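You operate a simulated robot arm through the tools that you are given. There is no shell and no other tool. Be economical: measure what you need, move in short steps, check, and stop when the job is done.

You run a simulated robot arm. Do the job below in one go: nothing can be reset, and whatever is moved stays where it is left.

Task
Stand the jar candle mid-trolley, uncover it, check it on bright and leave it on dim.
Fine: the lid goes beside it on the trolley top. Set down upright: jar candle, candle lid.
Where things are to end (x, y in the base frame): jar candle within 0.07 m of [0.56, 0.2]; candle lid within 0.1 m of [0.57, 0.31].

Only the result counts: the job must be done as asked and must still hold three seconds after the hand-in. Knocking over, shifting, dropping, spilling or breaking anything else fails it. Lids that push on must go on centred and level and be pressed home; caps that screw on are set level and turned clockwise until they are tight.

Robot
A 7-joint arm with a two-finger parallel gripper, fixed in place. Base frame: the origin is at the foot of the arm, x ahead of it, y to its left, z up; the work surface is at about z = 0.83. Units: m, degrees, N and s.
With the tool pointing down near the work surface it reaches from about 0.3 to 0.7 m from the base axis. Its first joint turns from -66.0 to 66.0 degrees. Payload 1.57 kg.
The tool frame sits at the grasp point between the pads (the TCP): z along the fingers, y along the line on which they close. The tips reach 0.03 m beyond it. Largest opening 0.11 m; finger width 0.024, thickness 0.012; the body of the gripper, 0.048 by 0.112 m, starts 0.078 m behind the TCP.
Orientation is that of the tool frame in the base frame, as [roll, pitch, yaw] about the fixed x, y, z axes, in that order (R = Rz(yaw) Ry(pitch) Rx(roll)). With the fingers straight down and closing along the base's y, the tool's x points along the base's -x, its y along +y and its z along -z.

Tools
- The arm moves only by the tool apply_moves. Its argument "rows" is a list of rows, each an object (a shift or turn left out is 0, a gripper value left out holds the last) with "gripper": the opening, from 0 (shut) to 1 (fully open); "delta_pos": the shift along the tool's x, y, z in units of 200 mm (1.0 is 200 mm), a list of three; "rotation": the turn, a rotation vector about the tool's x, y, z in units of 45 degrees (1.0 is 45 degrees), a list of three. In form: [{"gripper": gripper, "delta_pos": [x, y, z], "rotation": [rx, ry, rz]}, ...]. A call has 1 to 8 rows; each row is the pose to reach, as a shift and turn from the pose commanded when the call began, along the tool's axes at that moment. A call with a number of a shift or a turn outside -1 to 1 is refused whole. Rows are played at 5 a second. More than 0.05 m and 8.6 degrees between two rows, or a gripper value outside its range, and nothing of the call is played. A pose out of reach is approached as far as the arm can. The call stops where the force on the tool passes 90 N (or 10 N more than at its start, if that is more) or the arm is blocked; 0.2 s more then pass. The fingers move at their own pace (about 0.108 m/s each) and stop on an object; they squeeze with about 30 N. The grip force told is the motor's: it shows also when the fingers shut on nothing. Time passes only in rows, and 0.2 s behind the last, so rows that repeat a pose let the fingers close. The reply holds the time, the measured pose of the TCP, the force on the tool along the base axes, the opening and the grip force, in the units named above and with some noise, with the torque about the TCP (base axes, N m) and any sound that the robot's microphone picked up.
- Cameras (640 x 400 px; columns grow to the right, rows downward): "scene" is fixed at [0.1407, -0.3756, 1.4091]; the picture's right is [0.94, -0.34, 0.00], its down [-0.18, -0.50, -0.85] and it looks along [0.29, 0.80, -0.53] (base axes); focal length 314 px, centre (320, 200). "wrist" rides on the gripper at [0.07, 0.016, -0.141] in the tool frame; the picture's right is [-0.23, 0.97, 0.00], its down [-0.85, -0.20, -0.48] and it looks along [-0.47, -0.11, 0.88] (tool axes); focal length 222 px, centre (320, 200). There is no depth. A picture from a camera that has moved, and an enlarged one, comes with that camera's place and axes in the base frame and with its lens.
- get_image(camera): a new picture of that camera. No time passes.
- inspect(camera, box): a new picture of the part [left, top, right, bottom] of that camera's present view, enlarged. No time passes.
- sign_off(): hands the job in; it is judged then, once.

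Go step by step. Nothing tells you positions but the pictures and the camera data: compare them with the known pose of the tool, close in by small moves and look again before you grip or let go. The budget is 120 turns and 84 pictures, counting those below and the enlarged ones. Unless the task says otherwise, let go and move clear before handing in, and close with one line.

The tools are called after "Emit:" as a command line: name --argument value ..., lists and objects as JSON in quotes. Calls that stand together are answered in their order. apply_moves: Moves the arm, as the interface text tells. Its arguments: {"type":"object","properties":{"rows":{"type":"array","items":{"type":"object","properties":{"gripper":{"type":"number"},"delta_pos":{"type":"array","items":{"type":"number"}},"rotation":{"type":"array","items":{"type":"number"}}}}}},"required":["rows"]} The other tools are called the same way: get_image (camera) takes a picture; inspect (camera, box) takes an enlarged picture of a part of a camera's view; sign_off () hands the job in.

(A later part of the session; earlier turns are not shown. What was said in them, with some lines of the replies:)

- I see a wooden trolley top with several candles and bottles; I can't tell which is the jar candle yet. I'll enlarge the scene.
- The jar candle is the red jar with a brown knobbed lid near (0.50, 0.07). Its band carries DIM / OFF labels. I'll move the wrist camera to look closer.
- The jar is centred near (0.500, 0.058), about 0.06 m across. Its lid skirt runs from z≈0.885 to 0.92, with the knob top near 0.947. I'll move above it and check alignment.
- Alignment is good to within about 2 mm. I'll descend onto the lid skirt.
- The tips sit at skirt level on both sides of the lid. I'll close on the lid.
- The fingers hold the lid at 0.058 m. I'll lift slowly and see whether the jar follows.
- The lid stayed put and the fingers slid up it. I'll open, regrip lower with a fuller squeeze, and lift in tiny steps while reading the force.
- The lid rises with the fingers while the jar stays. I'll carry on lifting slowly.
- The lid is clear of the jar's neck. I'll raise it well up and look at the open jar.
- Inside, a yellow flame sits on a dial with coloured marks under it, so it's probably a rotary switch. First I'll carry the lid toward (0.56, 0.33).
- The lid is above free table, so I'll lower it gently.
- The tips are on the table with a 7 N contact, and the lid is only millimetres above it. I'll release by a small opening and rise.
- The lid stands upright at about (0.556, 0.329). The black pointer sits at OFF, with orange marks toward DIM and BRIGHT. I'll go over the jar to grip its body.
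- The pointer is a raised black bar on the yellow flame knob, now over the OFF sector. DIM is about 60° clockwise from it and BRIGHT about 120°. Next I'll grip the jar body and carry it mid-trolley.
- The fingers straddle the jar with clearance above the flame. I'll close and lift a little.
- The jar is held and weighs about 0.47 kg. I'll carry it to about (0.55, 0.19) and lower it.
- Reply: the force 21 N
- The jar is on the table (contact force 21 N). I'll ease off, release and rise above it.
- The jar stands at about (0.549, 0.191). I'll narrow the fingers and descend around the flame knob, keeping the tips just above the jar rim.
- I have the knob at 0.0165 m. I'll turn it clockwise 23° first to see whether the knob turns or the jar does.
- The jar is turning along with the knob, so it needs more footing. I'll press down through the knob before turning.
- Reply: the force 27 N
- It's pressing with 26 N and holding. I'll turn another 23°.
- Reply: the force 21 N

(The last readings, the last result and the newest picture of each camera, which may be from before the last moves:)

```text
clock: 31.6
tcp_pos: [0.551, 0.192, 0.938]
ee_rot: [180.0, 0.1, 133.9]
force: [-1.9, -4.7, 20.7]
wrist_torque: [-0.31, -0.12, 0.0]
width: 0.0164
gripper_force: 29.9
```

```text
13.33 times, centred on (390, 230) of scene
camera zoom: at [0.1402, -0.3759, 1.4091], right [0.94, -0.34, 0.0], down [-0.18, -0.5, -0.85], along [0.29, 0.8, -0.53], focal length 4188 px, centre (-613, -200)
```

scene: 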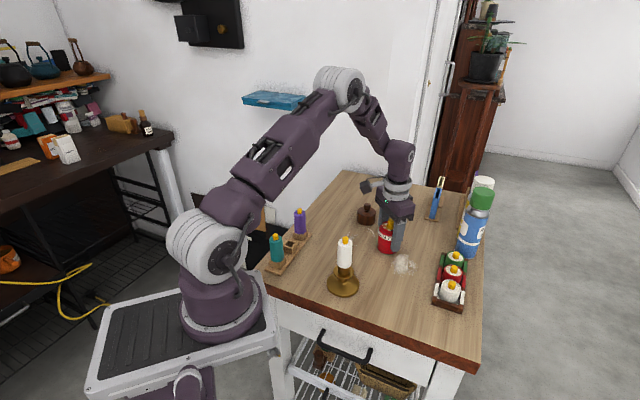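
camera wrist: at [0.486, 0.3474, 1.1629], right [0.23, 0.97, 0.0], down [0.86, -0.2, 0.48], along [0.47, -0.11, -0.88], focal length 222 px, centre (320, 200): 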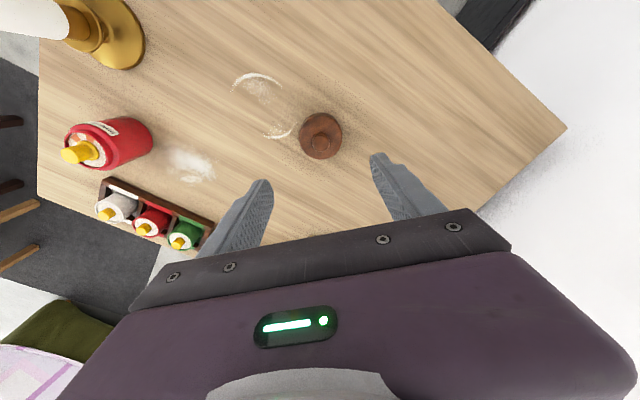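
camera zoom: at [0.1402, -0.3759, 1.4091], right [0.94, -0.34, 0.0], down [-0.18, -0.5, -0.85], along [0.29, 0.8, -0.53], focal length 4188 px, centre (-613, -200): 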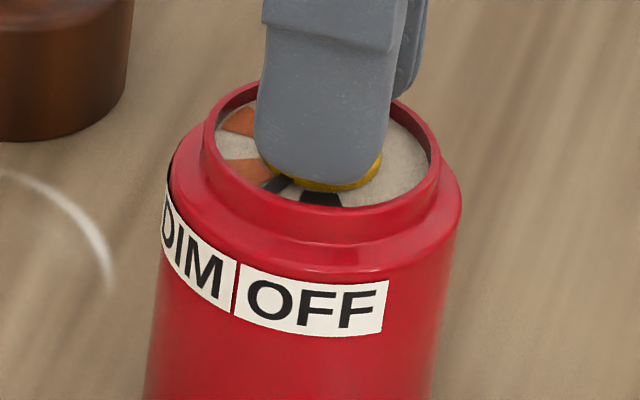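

Now the jar stays still and the pointer moves. I'll continue clockwise toward DIM and BRIGHT.

Emit:
apply_moves --rows '[{"rotation": [0, 0, 0.17]}, {"rotation": [0, 0, 0.34]}, {"rotation": [0, 0, 0.51]}, {"rotation": [0, 0, 0.64]}]'

Emit:
inspect --camera "scene" --box '[370, 215, 410, 245]'

Emit:
get_image --camera "wrist"

```text
clock: 32.6
tcp_pos: [0.5494, 0.1935, 0.9395]
ee_rot: [-179.9, 0.0, 105.1]
force: [-7.7, -6.9, 21.2]
wrist_torque: [-0.26, 0.14, 0.0]
width: 0.0164
gripper_force: 30.3
```

```text
13.33 times, centred on (390, 230) of scene
camera zoom: at [0.1401, -0.3759, 1.4091], right [0.94, -0.34, 0.0], down [-0.18, -0.5, -0.85], along [0.29, 0.8, -0.53], focal length 4188 px, centre (-613, -200)
```

zoom: 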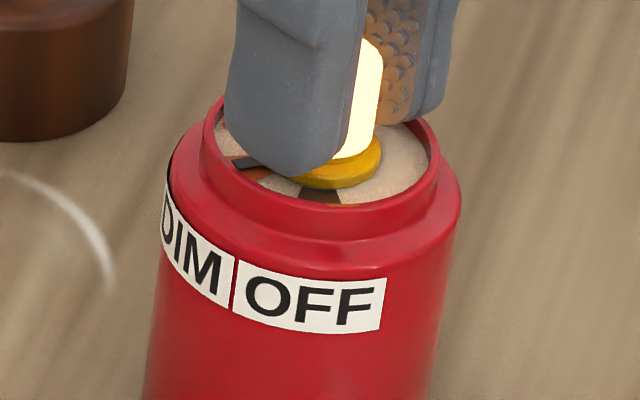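

```text
41 pictures are left
camera wrist: at [0.5482, 0.266, 1.0791], right [1.0, 0.04, 0.0], down [0.03, -0.88, 0.48], along [0.02, -0.48, -0.88], focal length 222 px, centre (320, 200)
```

wrist: 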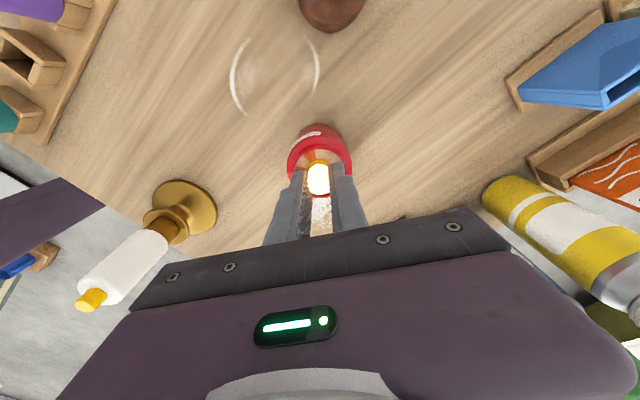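

The flame has lit at the DIM sector and the jar is still. I'll go on to BRIGHT.

Emit:
apply_moves --rows '[{"rotation": [0, 0, 0.17]}, {"rotation": [0, 0, 0.34]}, {"rotation": [0, 0, 0.51]}, {"rotation": [0, 0, 0.64]}]'

Emit:
inspect --camera "scene" --box '[370, 215, 410, 245]'

Emit:
inspect --camera "wrist" --box '[270, 110, 370, 210]'

```text
clock: 33.6
tcp_pos: [0.55, 0.192, 0.9388]
ee_rot: [180.0, -0.1, 76.3]
force: [0.0, 2.1, -0.1]
wrist_torque: [0.34, -0.09, -0.01]
width: 0.0167
gripper_force: 29.9
```

```text
13.33 times, centred on (390, 230) of scene
camera zoom: at [0.1407, -0.3756, 1.4091], right [0.94, -0.34, 0.0], down [-0.18, -0.5, -0.85], along [0.29, 0.8, -0.53], focal length 4188 px, centre (-613, -200)
```

zoom: 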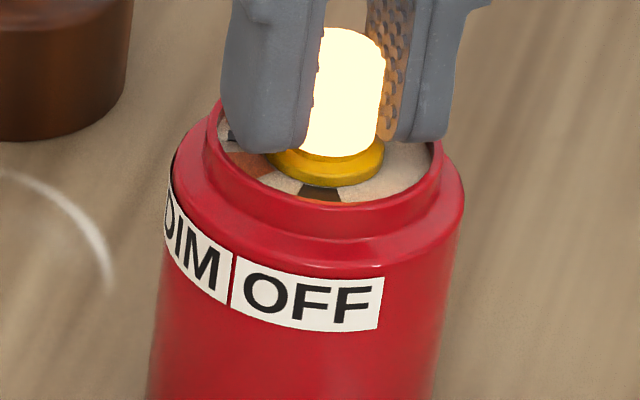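

```text
4.00 times, centred on (320, 160) of wrist
camera zoom: at [0.5832, 0.2585, 1.079], right [0.89, -0.45, 0.0], down [-0.4, -0.78, 0.48], along [-0.22, -0.43, -0.88], focal length 888 px, centre (320, 360)
```

zoom: 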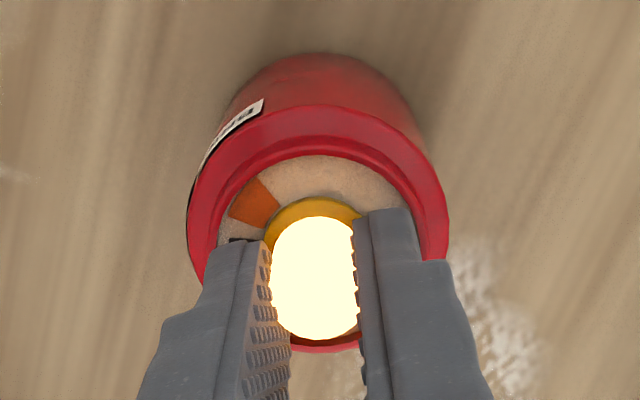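

The pointer is between DIM and BRIGHT, but the downward press has bled off. I'll press again lightly and continue.

Emit:
apply_moves --rows '[{"delta_pos": [0, 0, 0.01]}, {"delta_pos": [0, 0, 0.017]}]'

Emit:
apply_moves --rows '[{"rotation": [0, 0, 0.17]}, {"rotation": [0, 0, 0.34]}, {"rotation": [0, 0, 0.51]}]'

Emit:
inspect --camera "scene" --box '[370, 215, 410, 245]'

Emit:
inspect --camera "wrist" --box '[270, 110, 370, 210]'

```text
clock: 34.2
tcp_pos: [0.5501, 0.1917, 0.9375]
ee_rot: [179.9, -0.2, 76.5]
force: [-6.0, 3.6, 27.5]
wrist_torque: [0.13, 0.16, -0.02]
width: 0.0168
gripper_force: 30.2
```

```text
clock: 35.0
tcp_pos: [0.5504, 0.1909, 0.9352]
ee_rot: [179.8, 0.0, 53.3]
force: [0.1, -1.4, 18.0]
wrist_torque: [0.21, 0.03, 0.15]
width: 0.0167
gripper_force: 29.9
```

```text
13.33 times, centred on (390, 230) of scene
camera zoom: at [0.1403, -0.3758, 1.4091], right [0.94, -0.34, 0.0], down [-0.18, -0.5, -0.85], along [0.29, 0.8, -0.53], focal length 4188 px, centre (-613, -200)
```

zoom: 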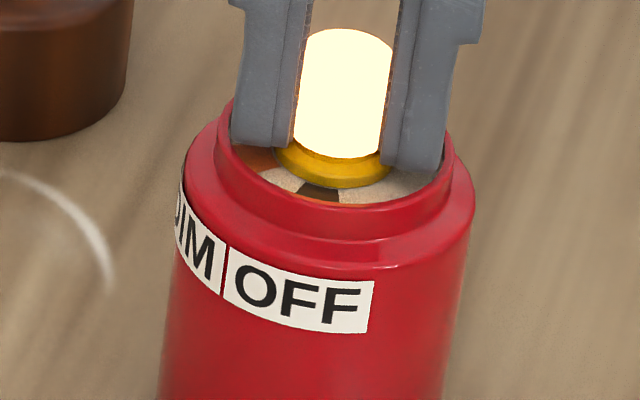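

```text
4.00 times, centred on (320, 160) of wrist
camera zoom: at [0.6065, 0.2401, 1.0765], right [0.65, -0.76, 0.0], down [-0.67, -0.57, 0.48], along [-0.36, -0.31, -0.88], focal length 888 px, centre (320, 360)
```

zoom: 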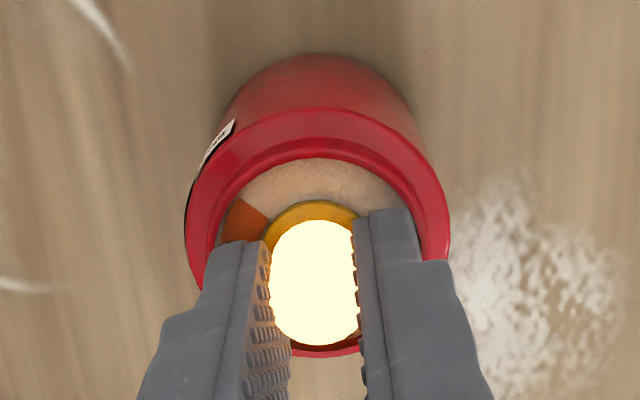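

The tips are now very low at the rim. I'll release, rise, and see where the pointer really is.

Emit:
apply_moves --rows '[{"delta_pos": [0, 0, -0.012]}, {"gripper": 0.3, "delta_pos": [0, 0, -0.012]}, {"gripper": 0.45, "delta_pos": [0, 0, -0.012]}, {"gripper": 0.45, "delta_pos": [0, 0, -0.1]}, {"gripper": 0.45, "delta_pos": [0, 0, -0.25]}, {"delta_pos": [0, 0, -0.25]}]'

Emit:
inspect --camera "scene" --box '[360, 205, 420, 255]'

Emit:
inspect --camera "wrist" --box '[265, 80, 375, 190]'

```text
clock: 36.4
tcp_pos: [0.5505, 0.1922, 0.9882]
ee_rot: [180.0, 0.0, 53.6]
force: [-0.5, -1.3, -1.1]
wrist_torque: [-0.04, 0.03, -0.01]
width: 0.0497
gripper_force: 0.1
```

```text
8.00 times, centred on (390, 230) of scene
camera zoom: at [0.1407, -0.3756, 1.4091], right [0.94, -0.34, 0.0], down [-0.18, -0.5, -0.85], along [0.29, 0.8, -0.53], focal length 2512 px, centre (-240, -40)
```

zoom: 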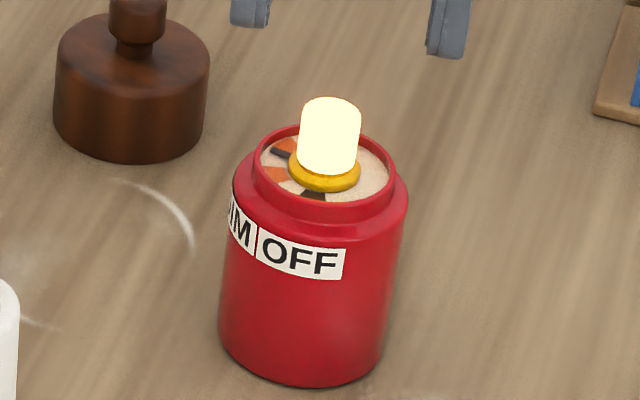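

```text
3.64 times, centred on (320, 135) of wrist
camera zoom: at [0.6063, 0.241, 1.1285], right [0.65, -0.76, 0.0], down [-0.67, -0.57, 0.48], along [-0.36, -0.31, -0.88], focal length 808 px, centre (320, 436)
```

zoom: 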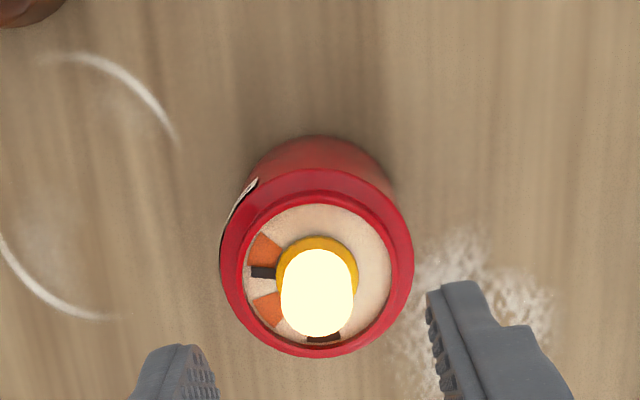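

The lamp is on, but the pointer is still about 20° short of the BRIGHT centre. I'll regrip a bit higher, press and turn that far.

Emit:
apply_moves --rows '[{"delta_pos": [0, 0, 0.1]}, {"delta_pos": [0, 0, 0.2]}, {"delta_pos": [0, 0, 0.215]}, {"gripper": 0.2, "delta_pos": [0, 0, 0.215]}, {"gripper": 0, "delta_pos": [0, 0, 0.215]}, {"gripper": 0, "delta_pos": [0, 0, 0.215]}, {"gripper": 0, "delta_pos": [0, 0, 0.215]}]'

Emit:
apply_moves --rows '[{"delta_pos": [0, 0, 0.01]}, {"delta_pos": [0, 0, 0.02]}, {"delta_pos": [0, 0, 0.025]}]'

Emit:
apply_moves --rows '[{"rotation": [0, 0, 0.17]}, {"rotation": [0, 0, 0.34]}, {"rotation": [0, 0, 0.47]}, {"rotation": [0, 0, 0.47]}]'

Emit:
inspect --camera "scene" --box '[360, 205, 420, 255]'

```text
clock: 38.0
tcp_pos: [0.5516, 0.1935, 0.9412]
ee_rot: [-180.0, 0.1, 53.5]
force: [-0.4, -0.9, -0.1]
wrist_torque: [0.02, 0.01, 0.03]
width: 0.0162
gripper_force: 30.1
```

```text
clock: 38.8
tcp_pos: [0.5514, 0.1936, 0.9382]
ee_rot: [179.9, -0.2, 53.5]
force: [1.6, 5.1, 26.9]
wrist_torque: [0.2, -0.02, 0.02]
width: 0.017
gripper_force: 29.4
```

```text
clock: 39.8
tcp_pos: [0.5505, 0.1922, 0.9385]
ee_rot: [-180.0, 0.0, 32.3]
force: [3.4, -0.2, 27.1]
wrist_torque: [0.04, -0.1, -0.01]
width: 0.0167
gripper_force: 30.2
```

```text
8.00 times, centred on (390, 230) of scene
camera zoom: at [0.1403, -0.3758, 1.4091], right [0.94, -0.34, 0.0], down [-0.18, -0.5, -0.85], along [0.29, 0.8, -0.53], focal length 2512 px, centre (-240, -40)
```

zoom: 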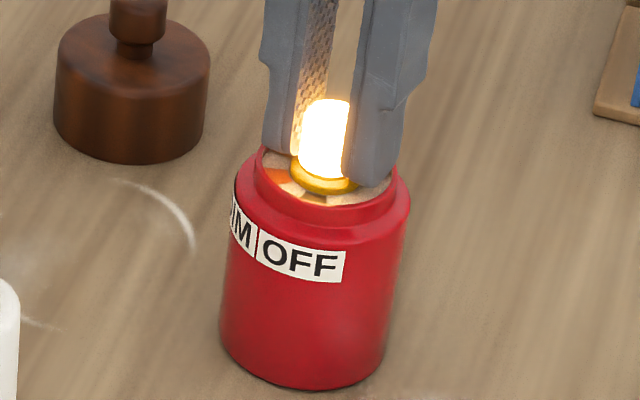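

The glow is clearly stronger now, so this looks like BRIGHT. I'll let go and rise to check the pointer.

Emit:
apply_moves --rows '[{"delta_pos": [0, 0, -0.02]}, {"gripper": 0.3, "delta_pos": [0, 0, -0.02]}, {"gripper": 0.45, "delta_pos": [0, 0, -0.02]}, {"gripper": 0.45, "delta_pos": [0, 0, -0.1]}, {"gripper": 0.45, "delta_pos": [0, 0, -0.25]}, {"delta_pos": [0, 0, -0.25]}]'

Emit:
inspect --camera "scene" --box '[360, 205, 420, 255]'

Emit:
inspect --camera "wrist" --box '[265, 80, 375, 190]'

```text
clock: 41.2
tcp_pos: [0.5517, 0.1921, 0.9867]
ee_rot: [179.9, 0.0, 32.4]
force: [-0.5, 0.1, -0.6]
wrist_torque: [0.03, -0.01, 0.0]
width: 0.0496
gripper_force: 0.0
```

```text
8.00 times, centred on (390, 230) of scene
camera zoom: at [0.1407, -0.3756, 1.4091], right [0.94, -0.34, 0.0], down [-0.18, -0.5, -0.85], along [0.29, 0.8, -0.53], focal length 2512 px, centre (-240, -40)
```

zoom: 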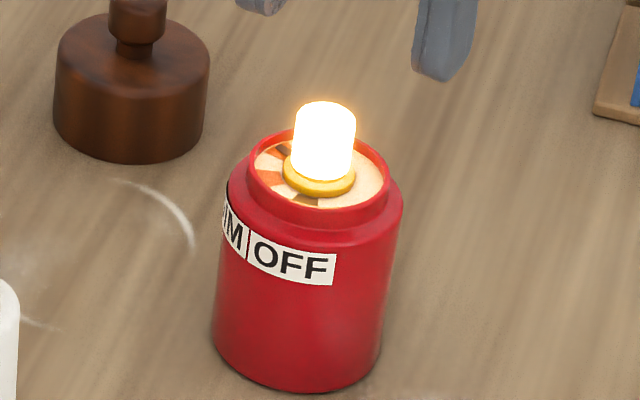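

```text
3.64 times, centred on (320, 135) of wrist
camera zoom: at [0.6202, 0.2174, 1.1274], right [0.33, -0.94, 0.0], down [-0.83, -0.29, 0.48], along [-0.45, -0.16, -0.88], focal length 808 px, centre (320, 436)
```

zoom: 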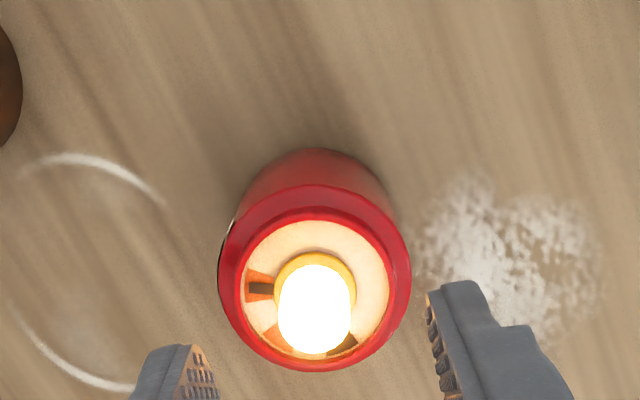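

BRIGHT is confirmed, with the pointer centred in the bright sector and a strong glow. Next I'll regrip, press and turn back about 58° to DIM.

Emit:
apply_moves --rows '[{"delta_pos": [0, 0, 0.1]}, {"delta_pos": [0, 0, 0.2]}, {"delta_pos": [0, 0, 0.21]}, {"gripper": 0.2, "delta_pos": [0, 0, 0.21]}, {"gripper": 0, "delta_pos": [0, 0, 0.21]}, {"gripper": 0, "delta_pos": [0, 0, 0.21]}, {"gripper": 0, "delta_pos": [0, 0, 0.21]}]'

Emit:
apply_moves --rows '[{"delta_pos": [0, 0, 0.01]}, {"delta_pos": [0, 0, 0.02]}, {"delta_pos": [0, 0, 0.027]}]'

Emit:
apply_moves --rows '[{"rotation": [0, 0, -0.17]}, {"rotation": [0, 0, -0.34]}, {"rotation": [0, 0, -0.51]}, {"rotation": [0, 0, -0.65]}, {"rotation": [0, 0, -0.65]}]'

Emit:
inspect --camera "scene" --box '[360, 205, 420, 255]'

```text
clock: 42.8
tcp_pos: [0.55, 0.1929, 0.9447]
ee_rot: [180.0, 0.0, 32.5]
force: [0.5, 1.0, 0.1]
wrist_torque: [0.05, 0.0, 0.0]
width: 0.0166
gripper_force: 30.3
```

```text
clock: 43.6
tcp_pos: [0.5505, 0.1933, 0.9412]
ee_rot: [180.0, -0.1, 32.4]
force: [-3.8, 1.2, 27.8]
wrist_torque: [0.06, 0.14, -0.02]
width: 0.0169
gripper_force: 29.8
```

```text
clock: 44.8
tcp_pos: [0.5507, 0.1928, 0.94]
ee_rot: [179.9, -0.1, 61.8]
force: [-0.6, 10.5, 25.8]
wrist_torque: [0.37, -0.03, -0.02]
width: 0.0167
gripper_force: 29.9
```

```text
8.00 times, centred on (390, 230) of scene
camera zoom: at [0.1402, -0.3755, 1.4092], right [0.94, -0.34, 0.0], down [-0.18, -0.5, -0.85], along [0.29, 0.8, -0.53], focal length 2512 px, centre (-240, -40)
```

zoom: 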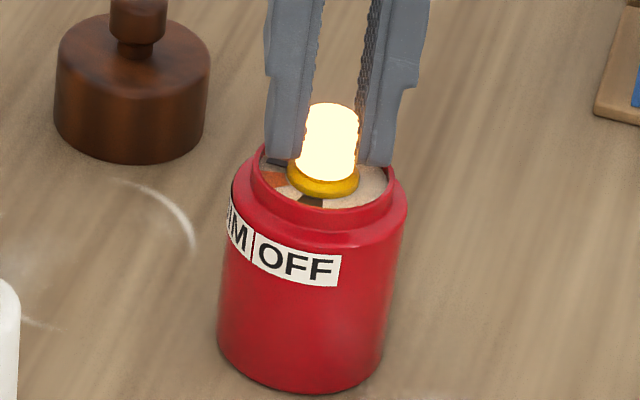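

The jar is holding and the light has dropped. I'll turn another 29°.

Emit:
apply_moves --rows '[{"rotation": [0, 0, -0.17]}, {"rotation": [0, 0, -0.34]}, {"rotation": [0, 0, -0.51]}, {"rotation": [0, 0, -0.65]}, {"rotation": [0, 0, -0.65]}]'

Emit:
apply_moves --rows '[{"delta_pos": [0, 0, -0.02]}, {"gripper": 0.3, "delta_pos": [0, 0, -0.02]}, {"gripper": 0.45, "delta_pos": [0, 0, -0.02]}, {"gripper": 0.45, "delta_pos": [0, 0, -0.1]}, {"gripper": 0.45, "delta_pos": [0, 0, -0.25]}, {"delta_pos": [0, 0, -0.25]}]'

Emit:
inspect --camera "scene" --box '[360, 205, 420, 255]'

Emit:
inspect --camera "wrist" --box '[265, 80, 375, 190]'

```text
clock: 46.0
tcp_pos: [0.5501, 0.1923, 0.9402]
ee_rot: [180.0, 0.2, 90.9]
force: [-6.5, -2.8, 19.7]
wrist_torque: [-0.61, 0.16, -0.01]
width: 0.0165
gripper_force: 30.0
```

```text
clock: 47.4
tcp_pos: [0.5531, 0.1919, 0.9908]
ee_rot: [-180.0, 0.0, 90.9]
force: [-0.7, 1.3, -1.0]
wrist_torque: [0.01, 0.0, -0.01]
width: 0.0499
gripper_force: 0.1
```

```text
8.00 times, centred on (390, 230) of scene
camera zoom: at [0.1407, -0.3756, 1.4091], right [0.94, -0.34, 0.0], down [-0.18, -0.5, -0.85], along [0.29, 0.8, -0.53], focal length 2512 px, centre (-240, -40)
```

zoom: 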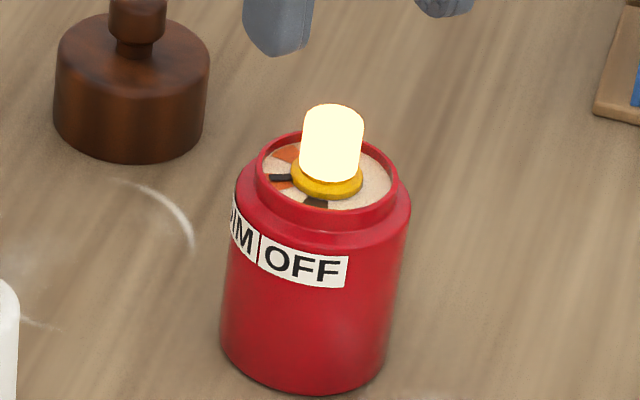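

```text
3.64 times, centred on (320, 135) of wrist
camera zoom: at [0.5693, 0.2634, 1.1314], right [0.98, -0.21, 0.0], down [-0.19, -0.86, 0.48], along [-0.1, -0.47, -0.88], focal length 808 px, centre (320, 436)
```

zoom: 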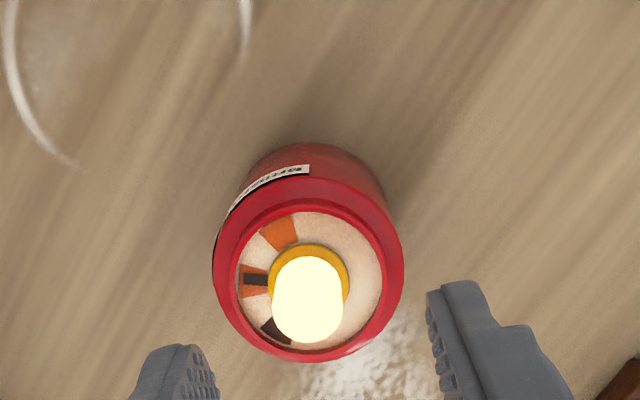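

The pointer rests in the DIM sector and the flame is lit dimly. I'll move clear and take a last look.

Emit:
apply_moves --rows '[{"delta_pos": [0, 0, -0.2]}, {"delta_pos": [0, 0, -0.4]}, {"delta_pos": [0, 0, -0.6]}, {"delta_pos": [0, 0, -0.6]}, {"delta_pos": [0, 0, -0.6]}]'

Emit:
get_image --camera "scene"

Emit:
inspect --camera "scene" --box '[345, 195, 425, 260]'

```text
clock: 48.6
tcp_pos: [0.5507, 0.1909, 1.1133]
ee_rot: [-180.0, 0.0, 91.0]
force: [-0.5, 0.2, 0.1]
wrist_torque: [-0.06, 0.05, -0.02]
width: 0.0494
gripper_force: 0.1
```

```text
28 pictures are left
```

scene: 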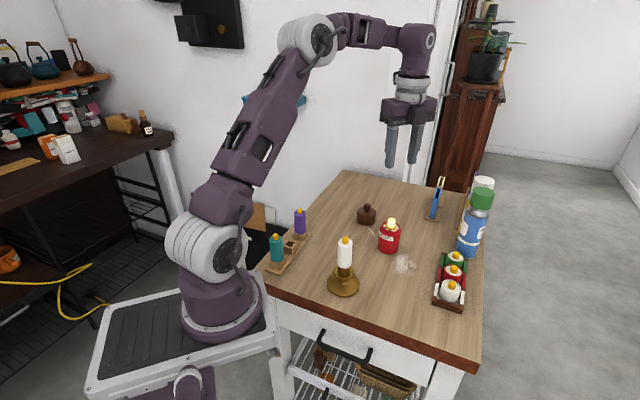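

```text
6.15 times, centred on (385, 228) of scene
camera zoom: at [0.1407, -0.3756, 1.4091], right [0.94, -0.34, 0.0], down [-0.18, -0.5, -0.85], along [0.29, 0.8, -0.53], focal length 1933 px, centre (-80, 31)
```

zoom: 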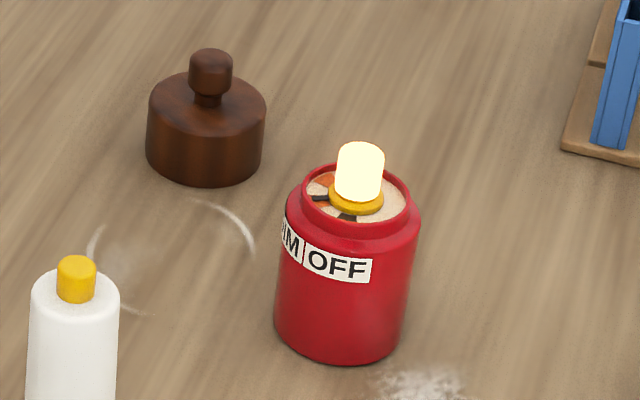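

The jar stands mid-trolley lit on DIM, the lid is upright beside it, nothing else was disturbed and the arm is clear. I'll hand in now.

Emit:
sign_off

```text
The job is handed in.
```

The jar candle stands uncovered at about (0.55, 0.19), checked on bright and left on dim, with its lid upright at about (0.556, 0.329).
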